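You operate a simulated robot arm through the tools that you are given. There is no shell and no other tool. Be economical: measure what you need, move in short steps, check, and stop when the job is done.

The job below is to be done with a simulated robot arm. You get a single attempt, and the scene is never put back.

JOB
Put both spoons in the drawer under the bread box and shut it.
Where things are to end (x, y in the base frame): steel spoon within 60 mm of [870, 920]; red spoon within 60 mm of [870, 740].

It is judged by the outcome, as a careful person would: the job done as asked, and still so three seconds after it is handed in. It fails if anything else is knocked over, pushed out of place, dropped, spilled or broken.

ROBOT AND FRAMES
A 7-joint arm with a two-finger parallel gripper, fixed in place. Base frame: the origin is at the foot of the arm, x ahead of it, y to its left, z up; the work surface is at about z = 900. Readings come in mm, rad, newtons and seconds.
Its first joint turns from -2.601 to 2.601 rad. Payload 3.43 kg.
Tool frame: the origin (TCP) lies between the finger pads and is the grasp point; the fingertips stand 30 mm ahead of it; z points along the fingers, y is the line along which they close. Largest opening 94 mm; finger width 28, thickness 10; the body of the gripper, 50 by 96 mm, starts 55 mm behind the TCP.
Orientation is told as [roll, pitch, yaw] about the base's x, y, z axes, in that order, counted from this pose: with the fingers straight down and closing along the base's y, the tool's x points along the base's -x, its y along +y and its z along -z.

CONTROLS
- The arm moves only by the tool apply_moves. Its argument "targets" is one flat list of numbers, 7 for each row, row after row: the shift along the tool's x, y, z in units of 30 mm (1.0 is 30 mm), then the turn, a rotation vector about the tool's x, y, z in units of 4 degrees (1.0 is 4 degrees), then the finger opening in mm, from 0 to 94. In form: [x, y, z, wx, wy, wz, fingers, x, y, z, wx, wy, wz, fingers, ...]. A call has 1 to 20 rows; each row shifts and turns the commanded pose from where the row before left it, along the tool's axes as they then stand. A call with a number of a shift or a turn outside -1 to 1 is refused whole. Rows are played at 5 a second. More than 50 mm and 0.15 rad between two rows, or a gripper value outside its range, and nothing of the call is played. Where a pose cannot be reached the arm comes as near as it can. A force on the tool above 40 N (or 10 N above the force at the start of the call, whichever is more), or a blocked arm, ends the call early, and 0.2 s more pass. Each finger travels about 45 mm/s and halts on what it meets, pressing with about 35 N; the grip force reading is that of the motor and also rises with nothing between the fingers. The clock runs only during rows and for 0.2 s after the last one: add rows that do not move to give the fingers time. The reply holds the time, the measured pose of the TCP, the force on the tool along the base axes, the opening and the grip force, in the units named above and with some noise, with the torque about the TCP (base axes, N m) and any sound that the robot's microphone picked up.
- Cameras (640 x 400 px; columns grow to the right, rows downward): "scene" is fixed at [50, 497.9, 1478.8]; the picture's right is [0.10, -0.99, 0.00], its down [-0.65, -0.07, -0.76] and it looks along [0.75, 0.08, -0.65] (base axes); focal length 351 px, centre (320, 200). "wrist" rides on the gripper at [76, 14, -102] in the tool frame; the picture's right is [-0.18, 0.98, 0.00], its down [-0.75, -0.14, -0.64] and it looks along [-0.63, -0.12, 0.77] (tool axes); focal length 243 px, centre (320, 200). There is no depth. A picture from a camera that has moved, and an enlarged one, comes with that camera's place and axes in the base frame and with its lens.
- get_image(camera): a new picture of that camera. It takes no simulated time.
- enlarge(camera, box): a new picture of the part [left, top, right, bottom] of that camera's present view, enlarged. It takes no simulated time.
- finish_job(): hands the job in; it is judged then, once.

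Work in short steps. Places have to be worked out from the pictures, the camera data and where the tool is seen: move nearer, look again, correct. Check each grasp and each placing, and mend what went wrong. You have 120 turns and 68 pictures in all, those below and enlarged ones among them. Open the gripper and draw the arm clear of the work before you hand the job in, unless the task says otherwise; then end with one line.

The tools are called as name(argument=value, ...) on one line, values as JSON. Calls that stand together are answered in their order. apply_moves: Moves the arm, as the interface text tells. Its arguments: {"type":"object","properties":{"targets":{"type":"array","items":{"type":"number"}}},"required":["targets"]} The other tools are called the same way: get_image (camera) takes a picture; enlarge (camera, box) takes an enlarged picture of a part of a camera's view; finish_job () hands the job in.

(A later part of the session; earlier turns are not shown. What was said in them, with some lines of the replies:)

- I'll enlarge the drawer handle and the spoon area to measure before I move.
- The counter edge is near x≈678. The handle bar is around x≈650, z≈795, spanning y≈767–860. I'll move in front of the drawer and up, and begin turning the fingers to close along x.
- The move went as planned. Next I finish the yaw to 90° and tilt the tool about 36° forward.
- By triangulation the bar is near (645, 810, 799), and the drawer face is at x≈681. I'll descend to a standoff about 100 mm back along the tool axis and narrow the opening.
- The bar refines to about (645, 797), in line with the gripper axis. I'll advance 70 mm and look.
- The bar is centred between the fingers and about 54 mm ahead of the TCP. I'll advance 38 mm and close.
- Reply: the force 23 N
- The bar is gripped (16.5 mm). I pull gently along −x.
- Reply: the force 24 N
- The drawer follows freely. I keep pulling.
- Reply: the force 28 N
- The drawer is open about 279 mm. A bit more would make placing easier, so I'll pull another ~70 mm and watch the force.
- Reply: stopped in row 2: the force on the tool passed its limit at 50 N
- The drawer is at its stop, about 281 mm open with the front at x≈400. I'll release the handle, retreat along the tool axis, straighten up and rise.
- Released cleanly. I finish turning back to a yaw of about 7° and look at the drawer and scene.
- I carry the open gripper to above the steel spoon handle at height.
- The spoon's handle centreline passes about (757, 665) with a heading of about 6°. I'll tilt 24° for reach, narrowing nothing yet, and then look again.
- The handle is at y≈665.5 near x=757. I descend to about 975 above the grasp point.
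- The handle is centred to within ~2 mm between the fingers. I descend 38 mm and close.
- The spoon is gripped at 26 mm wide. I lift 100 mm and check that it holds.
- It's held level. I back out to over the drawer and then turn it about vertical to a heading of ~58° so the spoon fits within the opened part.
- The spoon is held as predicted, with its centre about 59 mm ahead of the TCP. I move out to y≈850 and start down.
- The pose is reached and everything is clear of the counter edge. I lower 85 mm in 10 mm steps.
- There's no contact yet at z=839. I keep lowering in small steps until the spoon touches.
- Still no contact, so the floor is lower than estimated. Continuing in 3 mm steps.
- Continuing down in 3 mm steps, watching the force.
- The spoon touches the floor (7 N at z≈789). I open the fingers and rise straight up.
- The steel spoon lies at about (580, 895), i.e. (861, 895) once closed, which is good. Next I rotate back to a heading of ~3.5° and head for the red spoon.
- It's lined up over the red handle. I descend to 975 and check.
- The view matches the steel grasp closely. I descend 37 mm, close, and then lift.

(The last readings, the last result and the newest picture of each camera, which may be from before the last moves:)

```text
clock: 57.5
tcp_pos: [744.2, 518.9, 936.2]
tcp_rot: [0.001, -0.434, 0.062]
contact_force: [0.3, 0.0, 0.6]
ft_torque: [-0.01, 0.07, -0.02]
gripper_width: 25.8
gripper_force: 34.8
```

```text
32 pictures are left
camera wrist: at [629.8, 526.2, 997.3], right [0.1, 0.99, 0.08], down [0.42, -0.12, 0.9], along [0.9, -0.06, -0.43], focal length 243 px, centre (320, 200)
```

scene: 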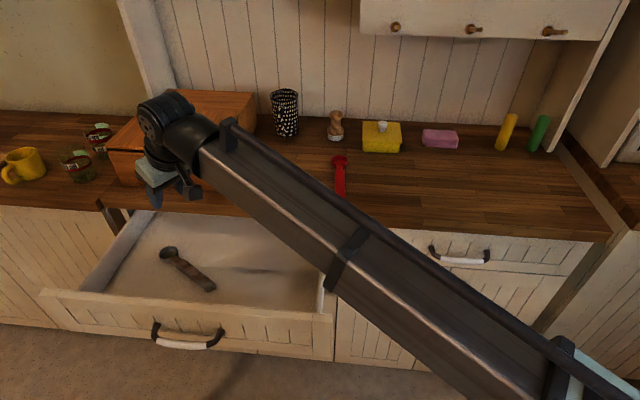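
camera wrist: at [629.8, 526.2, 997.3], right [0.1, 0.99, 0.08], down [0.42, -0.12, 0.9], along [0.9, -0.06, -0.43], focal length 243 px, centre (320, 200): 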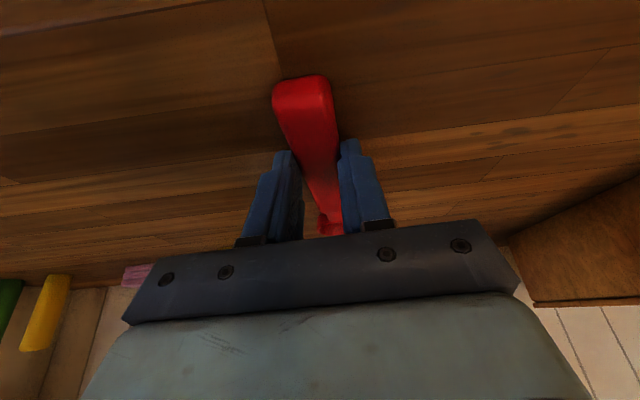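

Gripped. I lift and carry it over the drawer.

apply_moves(targets=[-0.211, 0, -0.453, 0, 0, 0, 5, -0.4226, 0, -0.906, 0, 0, 0, 5, -0.4226, 0, -0.906, 0, 0, 0, 5, -0.4226, 0, -0.906, 0, 0, 0, 5, 0.618, 0.676, -0.288, 0, 0, 0, 5, 0.618, 0.676, -0.288, 0, 0, 0, 5, 0.618, 0.676, -0.288, 0, 0, 0, 5, 0.618, 0.676, -0.288, 0, 0, 0, 5, 0.618, 0.676, -0.288, 0, 0, 0, 5, 0.618, 0.676, -0.288, 0, 0, 0, 5, 0.618, 0.676, -0.288, 0, 0, 0, 5, 0.618, 0.676, -0.288, 0, 0, 0, 5, 0.618, 0.676, -0.288, 0, 0, 0, 5])

apply_moves(targets=[0, 0, 0, -0.412, 0, -0.884, 5, 0, 0, 0, -0.412, 0, -0.884, 5, 0, 0, 0, -0.412, 0, -0.884, 5, 0, 0, 0, -0.412, 0, -0.884, 5, 0, 0, 0, -0.412, 0, -0.884, 5, 0, 0, 0, -0.412, 0, -0.884, 5, 0, 0, 0, -0.412, 0, -0.884, 5, 0, 0, 0, -0.412, 0, -0.884, 5, 0, 0, 0, -0.412, 0, -0.884, 5, 0, 0, 0, -0.412, 0, -0.884, 5, 0, 0, 0, -0.412, 0, -0.884, 5, 0, 0, 0, -0.412, 0, -0.884, 5, 0, 0, 0, -0.412, 0, -0.884, 5, 0, 0, 0, -0.412, 0, -0.884, 5, 0, 0, 0, 0, 0, 0, 5])

get_image(camera="scene")

get_image(camera="wrist")

```text
clock: 60.3
tcp_pos: [550.0, 688.8, 1041.7]
tcp_rot: [0.001, -0.434, 0.062]
contact_force: [-0.4, 1.1, -0.5]
ft_torque: [-0.04, 0.02, 0.03]
gripper_width: 26.0
gripper_force: 35.3
```

```text
clock: 63.5
tcp_pos: [550.8, 690.9, 1041.6]
tcp_rot: [0.002, -0.435, 1.017]
contact_force: [0.4, 0.1, -1.0]
ft_torque: [0.0, 0.01, -0.01]
gripper_width: 25.6
gripper_force: 34.8
```

```text
31 pictures are left
```

scene: 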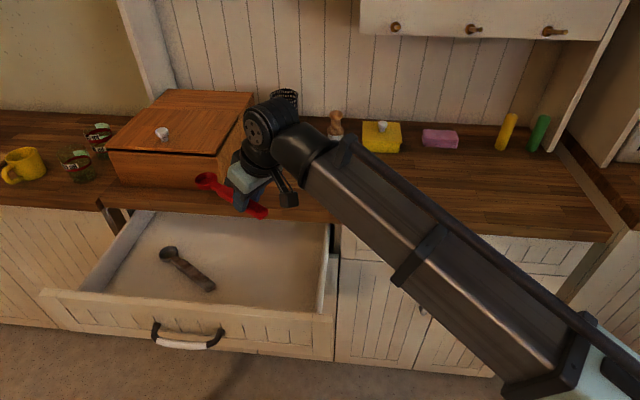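

```text
30 pictures are left
camera wrist: at [478.2, 602.5, 1102.5], right [-0.75, 0.66, 0.08], down [0.34, 0.28, 0.9], along [0.57, 0.7, -0.43], focal length 243 px, centre (320, 200)
```

wrist: 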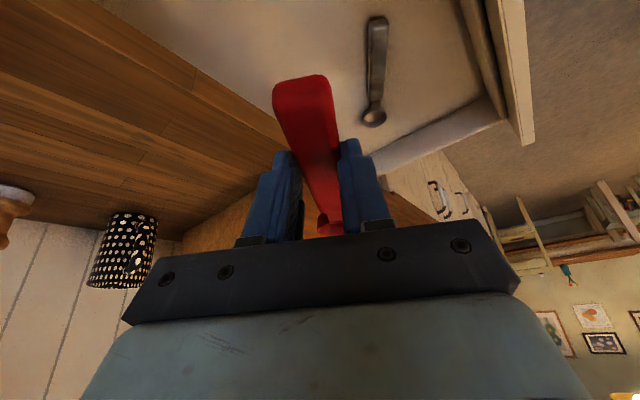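

Red is positioned over the drawer. I lower 170 mm and then check the clearance.

apply_moves(targets=[0.4226, 0, 0.906, 0, 0, 0, 5, 0.4226, 0, 0.906, 0, 0, 0, 5, 0.4226, 0, 0.906, 0, 0, 0, 5, 0.4226, 0, 0.906, 0, 0, 0, 5, 0.282, 0, 0.604, 0, 0, 0, 5, 0.282, 0, 0.604, 0, 0, 0, 5, 0.141, 0, 0.302, 0, 0, 0, 5, 0, 0, 0, 0, 0, 0, 5])

get_image(camera="scene")

```text
clock: 65.3
tcp_pos: [550.3, 690.3, 871.5]
tcp_rot: [0.003, -0.436, 1.014]
contact_force: [0.7, 0.0, -1.2]
ft_torque: [-0.01, 0.04, -0.02]
gripper_width: 25.9
gripper_force: 35.9
```

```text
29 pictures are left
```

scene: 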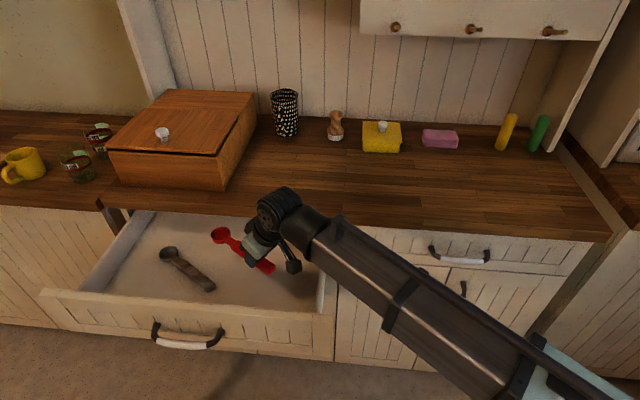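

Everything is clear. I lower to contact at about z=790.

apply_moves(targets=[0.141, 0, 0.302, 0, 0, 0, 5, 0.141, 0, 0.302, 0, 0, 0, 5, 0.141, 0, 0.302, 0, 0, 0, 5, 0.141, 0, 0.302, 0, 0, 0, 5, 0.141, 0, 0.302, 0, 0, 0, 5, 0.141, 0, 0.302, 0, 0, 0, 5, 0.141, 0, 0.302, 0, 0, 0, 5, 0.056, 0, 0.121, 0, 0, 0, 5, 0.056, 0, 0.121, 0, 0, 0, 5, 0.042, 0, 0.0906, 0, 0, 0, 5, 0, 0, 0, 0, 0, 0, 5])

get_image(camera="scene")

```text
clock: 67.7
tcp_pos: [548.8, 690.8, 791.4]
tcp_rot: [0.001, -0.438, 1.017]
contact_force: [0.1, -0.2, 0.2]
ft_torque: [0.01, 0.02, -0.01]
gripper_width: 26.2
gripper_force: 34.9
```

```text
28 pictures are left
```

scene: 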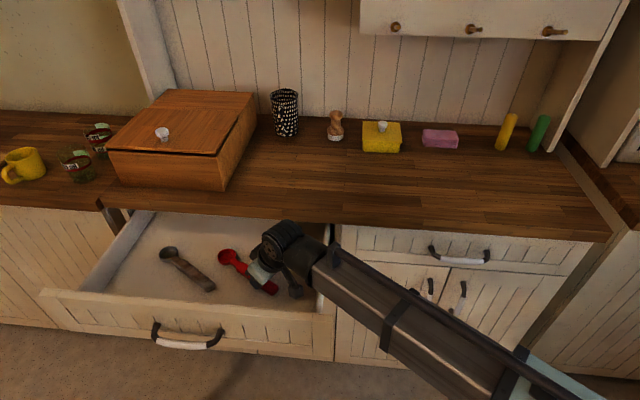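

It's nearly touching. I go down 2 mm more, release, and rise.

apply_moves(targets=[0.028, 0, 0.0604, 0, 0, 0, 5, 0, 0, 0, 0, 0, 0, 30, 0, 0, 0, 0, 0, 0, 45, 0, 0, 0, 0, 0, 0, 45, -0.211, 0, -0.453, 0, 0, 0, 45, -0.4226, 0, -0.906, 0, 0, 0, 45, -0.4226, 0, -0.906, 0, 0, 0, 45, -0.4226, 0, -0.906, 0, 0, 0, 45, -0.4226, 0, -0.906, 0, 0, 0, 45, -0.4226, 0, -0.906, 0, 0, 0, 45, -0.4226, 0, -0.906, 0, 0, 0, 45, -0.4226, 0, -0.906, 0, 0, 0, 45])

enlarge(camera="scene", box=[30, 180, 350, 380])

```text
clock: 70.3
tcp_pos: [549.5, 690.6, 1011.2]
tcp_rot: [0.001, -0.438, 1.016]
contact_force: [0.5, 0.0, 0.3]
ft_torque: [0.0, 0.01, -0.01]
gripper_width: 44.6
gripper_force: 0.1
```

```text
2.00 times, centred on (190, 280) of scene
camera zoom: at [50.0, 497.9, 1478.8], right [0.1, -0.99, 0.0], down [-0.65, -0.07, -0.76], along [0.75, 0.08, -0.65], focal length 702 px, centre (580, 40)
```

zoom: 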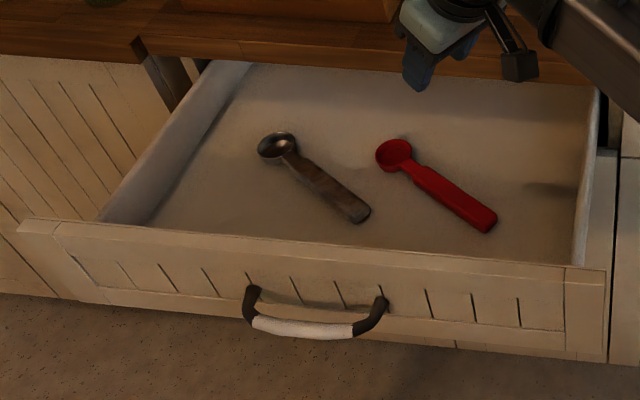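

Both spoons lie well: steel ≈(861, 895) and red ≈(866, 738) when closed. Next I move in front of the drawer and straighten the tool so I can regrip the handle.

apply_moves(targets=[0.119, 0.932, -0.184, 0, 0, 0, 38, 0.119, 0.932, -0.184, 0, 0, 0, 38, 0.119, 0.932, -0.184, 0, 0, 0, 38, 0.119, 0.932, -0.184, 0, 0, 0, 38, 0.119, 0.932, -0.184, 0, 0, 0, 38, 0.119, 0.932, -0.184, 0, 0, 0, 38, 0.119, 0.932, -0.184, 0, 0, 0, 38, 0.119, 0.932, -0.184, 0, 0, 0, 38, 0.119, 0.932, -0.184, 0, 0, 0, 38, 0.119, 0.932, -0.184, 0, 0, 0, 38, 0, 0, 0, 0, 0.896, 0, 38, 0, 0, 0, 0, 0.896, 0, 38, 0, 0, 0, 0, 0.896, 0, 38, 0, 0, 0, 0, 0.896, 0, 38, 0, 0, 0, 0, 0.896, 0, 38, 0, 0, 0, 0, 0.896, 0, 38, 0, 0, 0, 0, 0.896, 0, 38])

apply_moves(targets=[0, 0, 0, 0, 0, -0.994, 38, 0, 0, 0, 0, 0, -0.994, 38, 0, 0, 0, 0, 0, -0.994, 38, 0, 0, 0, 0, 0, -0.994, 38, 0, 0, 0, 0, 0, -0.994, 38, 0, 0, 0, 0, 0, -0.994, 38, 0, 0, 0, 0, 0, -0.994, 38, 0, 0, 0, 0, 0, -0.994, 38, 0, 0, 0, 1, 0, 0, 38, 0, 0, 0, 1, 0, 0, 38, 0, 0, 0, 1, 0, 0, 38, 0, 0, 0, 1, 0, 0, 38, 0, 0, 0, 1, 0, 0, 38, 0, 0, 0, 1, 0, 0, 38, 0, 0, 0, 1, 0, 0, 38, 0, 0, 0, 1, 0, 0, 38, 0, 0, 0, 1, 0, 0, 38, 0, 0, 0, 0, 0, 0, 38])

get_image(camera="wrist")

```text
clock: 73.9
tcp_pos: [281.9, 790.0, 1048.6]
tcp_rot: [0.002, 0.003, 1.017]
contact_force: [-0.7, 0.7, -0.1]
ft_torque: [0.0, -0.02, 0.02]
gripper_width: 38.2
gripper_force: 0.1
```

```text
clock: 77.7
tcp_pos: [282.3, 790.8, 1050.0]
tcp_rot: [-0.627, 0.0, 1.572]
contact_force: [0.1, 0.2, 0.3]
ft_torque: [0.0, 0.03, 0.01]
gripper_width: 38.0
gripper_force: 0.1
```

```text
26 pictures are left
camera wrist: at [210.0, 714.4, 1124.2], right [-0.8, 0.18, -0.58], down [-0.26, 0.75, 0.6], along [0.54, 0.63, -0.55], focal length 243 px, centre (320, 200)
```

wrist: 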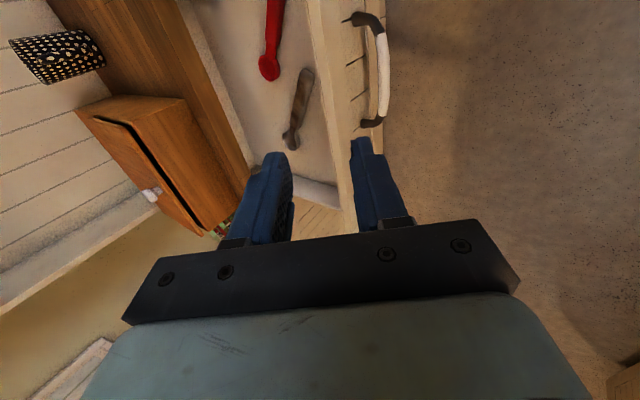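

I descend to the handle standoff.

apply_moves(targets=[0, 0.561, 0.927, 0, 0, 0, 38, 0, 0.561, 0.927, 0, 0, 0, 38, 0, 0.561, 0.927, 0, 0, 0, 38, 0, 0.561, 0.927, 0, 0, 0, 38, 0, 0.561, 0.927, 0, 0, 0, 38, 0, 0, 0.8, 0, 0, 0, 38, 0, 0, 0.5, 0, 0, 0, 38, 0, 0, 0, 0, 0, 0, 38])

get_image(camera="wrist")

```text
clock: 79.5
tcp_pos: [319.8, 790.8, 854.2]
tcp_rot: [-0.625, -0.002, 1.572]
contact_force: [-0.3, -0.2, 0.1]
ft_torque: [-0.02, -0.01, -0.01]
gripper_width: 37.9
gripper_force: 0.0
```

```text
25 pictures are left
camera wrist: at [246.9, 714.4, 929.3], right [-0.8, 0.18, -0.58], down [-0.26, 0.75, 0.6], along [0.54, 0.63, -0.55], focal length 243 px, centre (320, 200)
```

wrist: 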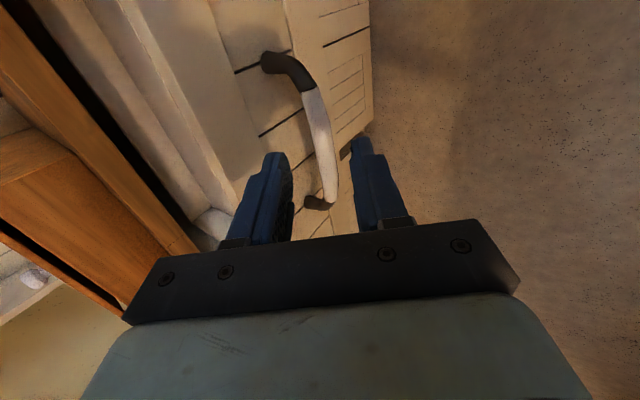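

The handle appears at the depth my dead reckoning predicts, about 57 mm to go, and it's centred. I advance and close on it.

apply_moves(targets=[0, 0, 0.5, 0, 0, 0, 38, 0, 0, 0.5, 0, 0, 0, 38, 0, 0, 0.5, 0, 0, 0, 38, 0, 0, 0.4, 0, 0, 0, 38, 0, 0, 0, 0, 0, 0, 25, 0, 0, 0, 0, 0, 0, 8, 0, 0, 0, 0, 0, 0, 8, 0, 0, 0, 0, 0, 0, 8])

get_image(camera="wrist")

```text
clock: 81.3
tcp_pos: [353.1, 790.0, 809.8]
tcp_rot: [-0.627, -0.001, 1.572]
contact_force: [14.7, 1.7, 9.4]
ft_torque: [0.3, -0.53, 0.08]
gripper_width: 16.7
gripper_force: 45.3
```

```text
24 pictures are left
camera wrist: at [280.8, 713.7, 884.2], right [-0.8, 0.18, -0.58], down [-0.27, 0.75, 0.6], along [0.55, 0.63, -0.55], focal length 243 px, centre (320, 200)
```

wrist: 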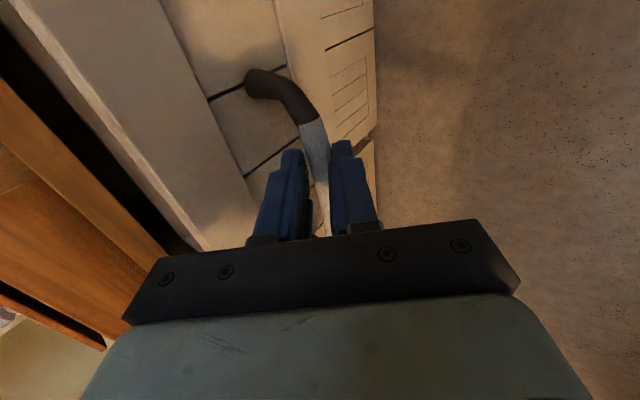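

Regripped (16.7 mm). I push the drawer in slowly and evenly so the spoons don't slide.

apply_moves(targets=[0, -0.108, 0.078, 0, 0, 0, 8, 0, -0.216, 0.157, 0, 0, 0, 8, 0, -0.324, 0.235, 0, 0, 0, 8, 0, -0.324, 0.235, 0, 0, 0, 8, 0, -0.324, 0.235, 0, 0, 0, 8, 0, -0.324, 0.235, 0, 0, 0, 8, 0, -0.324, 0.235, 0, 0, 0, 8, 0, -0.324, 0.235, 0, 0, 0, 8, 0, -0.324, 0.235, 0, 0, 0, 8, 0, -0.324, 0.235, 0, 0, 0, 8, 0, -0.324, 0.235, 0, 0, 0, 8, 0, -0.324, 0.235, 0, 0, 0, 8, 0, -0.324, 0.235, 0, 0, 0, 8, 0, -0.324, 0.235, 0, 0, 0, 8, 0, -0.324, 0.235, 0, 0, 0, 8, 0, -0.324, 0.235, 0, 0, 0, 8, 0, -0.216, 0.157, 0, 0, 0, 8, 0, -0.108, 0.078, 0, 0, 0, 8])

get_image(camera="scene")

```text
clock: 85.1
tcp_pos: [543.0, 789.9, 809.7]
tcp_rot: [-0.624, 0.0, 1.574]
contact_force: [-0.4, -13.8, -2.3]
ft_torque: [0.24, 0.11, 0.02]
gripper_width: 16.5
gripper_force: 45.3
```

```text
23 pictures are left
```

scene: 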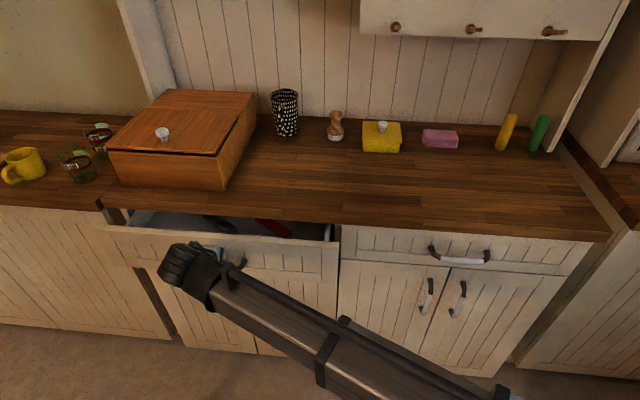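

About 90 mm remain. I push on and slow down towards the end.

apply_moves(targets=[0, -0.216, 0.157, 0, 0, 0, 8, 0, -0.324, 0.235, 0, 0, 0, 8, 0, -0.324, 0.235, 0, 0, 0, 8, 0, -0.324, 0.235, 0, 0, 0, 8, 0, -0.324, 0.235, 0, 0, 0, 8, 0, -0.27, 0.196, 0, 0, 0, 8, 0, -0.216, 0.157, 0, 0, 0, 8, 0, -0.135, 0.098, 0, 0, 0, 8, 0, -0.108, 0.078, 0, 0, 0, 8, 0, -0.081, 0.059, 0, 0, 0, 8, 0, -0.054, 0.039, 0, 0, 0, 8, 0, -0.054, 0.039, 0, 0, 0, 8, 0, 0, 0, 0, 0, 0, 8])

enlarge(camera="scene", box=[100, 190, 350, 346])

```text
clock: 87.9
tcp_pos: [632.7, 790.1, 809.8]
tcp_rot: [-0.626, 0.0, 1.571]
contact_force: [1.5, -20.8, -2.5]
ft_torque: [-0.15, 0.03, -0.28]
gripper_width: 16.8
gripper_force: 44.7
```

```text
2.56 times, centred on (225, 268) of scene
camera zoom: at [50.0, 497.9, 1478.8], right [0.1, -0.99, 0.0], down [-0.65, -0.07, -0.76], along [0.75, 0.08, -0.65], focal length 899 px, centre (563, 26)
```

zoom: 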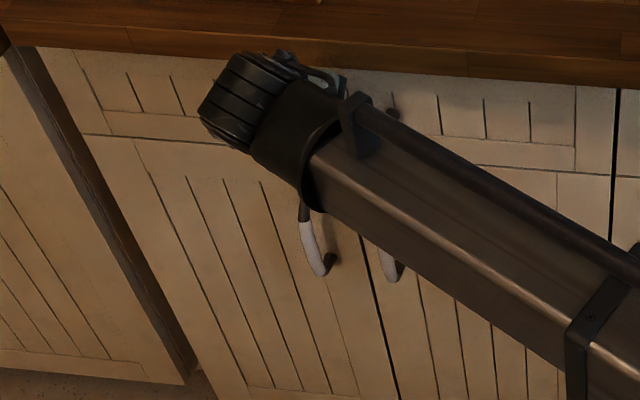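

It's almost flush. I push on in 2 mm steps until I feel the stop.

apply_moves(targets=[0, -0.054, 0.039, 0, 0, 0, 8, 0, -0.054, 0.039, 0, 0, 0, 8, 0, -0.054, 0.039, 0, 0, 0, 8, 0, 0, 0, 0, 0, 0, 8])

```text
clock: 88.8
tcp_pos: [634.6, 791.1, 809.0]
tcp_rot: [-0.619, -0.002, 1.571]
contact_force: [-8.4, -2.8, 7.0]
ft_torque: [-0.06, 0.07, -0.07]
gripper_width: 16.8
gripper_force: 45.5
stopped in row 4: the force on the tool passed its limit at 41 N (the readings are from after the stop); the commanded pose is now the measured one
```

The drawer hit its stop and is closed. I release and retreat along the tool axis.

apply_moves(targets=[0, 0, 0, 0, 0, 0, 28, 0, 0, 0, 0, 0, 0, 36, 0, 0, 0, 0, 0, 0, 36, 0, 0, -0.4, 0, 0, 0, 36, 0, 0, -0.8, 0, 0, 0, 36, 0, 0, -0.8, 0, 0, 0, 36, 0, 0, -0.8, 0, 0, 0, 36, 0, 0, -0.8, 0, 0, 0, 36, 0, -0.5, -0.8, 0, 0, 0, 50, 0, -0.5, -0.8, 0, 0, 0, 50, 0, -0.5, -0.8, 0, 0, 0, 50, 0, -0.5, -0.8, 0, 0, 0, 50, 0, -0.5, -0.8, 0, 0, 0, 50, 0, -0.5, -0.8, 0, 0, 0, 50])

get_image(camera="scene")

get_image(camera="wrist")

```text
clock: 91.8
tcp_pos: [566.1, 792.0, 1066.5]
tcp_rot: [-0.618, -0.001, 1.571]
contact_force: [-0.3, -0.3, 0.0]
ft_torque: [-0.01, -0.04, -0.02]
gripper_width: 50.1
gripper_force: 0.0
```

```text
21 pictures are left
```

scene: 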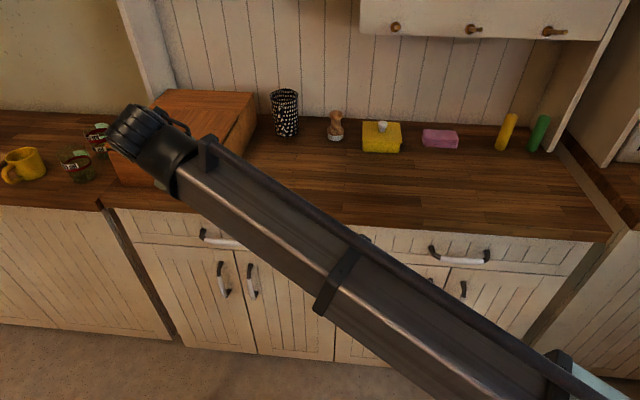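

```text
20 pictures are left
camera wrist: at [492.4, 714.8, 1141.5], right [-0.8, 0.18, -0.57], down [-0.26, 0.75, 0.6], along [0.54, 0.63, -0.56], focal length 243 px, centre (320, 200)
```

wrist: 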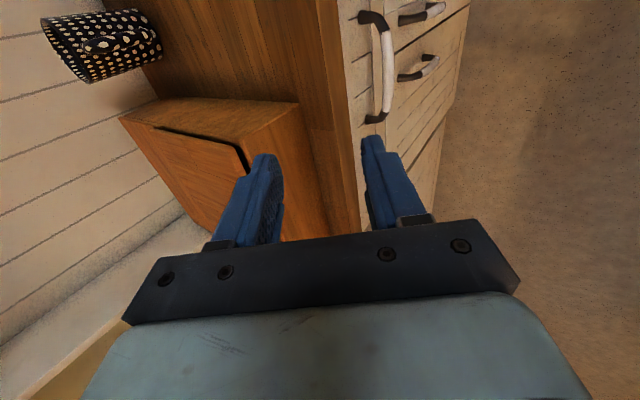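

The drawer handle is back where it started. I'll compare closely to confirm the drawer is flush.

enlarge(camera="wrist", box=[300, 0, 480, 150])

enlarge(camera="scene", box=[100, 190, 350, 346])

```text
2.67 times, centred on (390, 75) of wrist
camera zoom: at [492.4, 714.8, 1141.5], right [-0.8, 0.18, -0.57], down [-0.26, 0.75, 0.6], along [0.54, 0.63, -0.56], focal length 647 px, centre (133, 533)
```

zoom: 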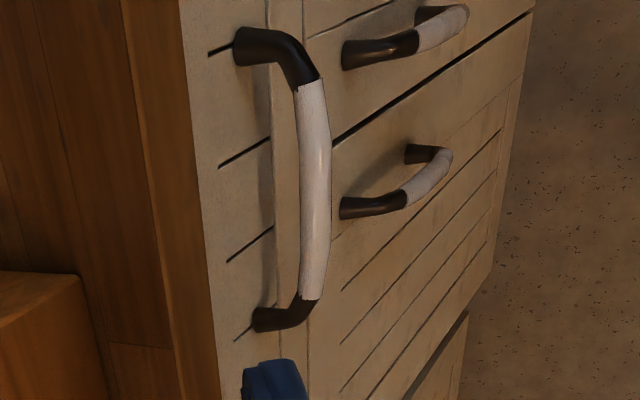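

```text
2.56 times, centred on (225, 268) of scene
camera zoom: at [50.0, 497.9, 1478.8], right [0.1, -0.99, 0.0], down [-0.65, -0.07, -0.76], along [0.75, 0.08, -0.65], focal length 899 px, centre (563, 26)
```

zoom: 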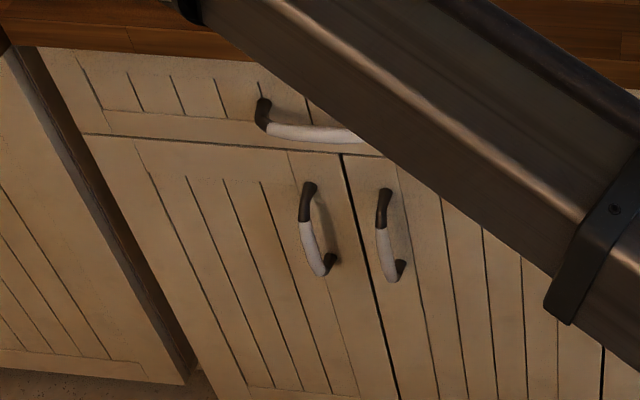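

The drawer is flush, with the handle pixels matching the start. The gripper is open and clear, and nothing else has moved, so I'm handing the job in.

finish_job()

```text
The job is handed in.
```

Both spoons are in the drawer under the bread box and the drawer is shut. From pictures taken just before I closed it, I put the steel spoon at about (861, 895) and the red one at about (866, 738), both well within 60 mm of their targets; I couldn't check them again once it was shut.
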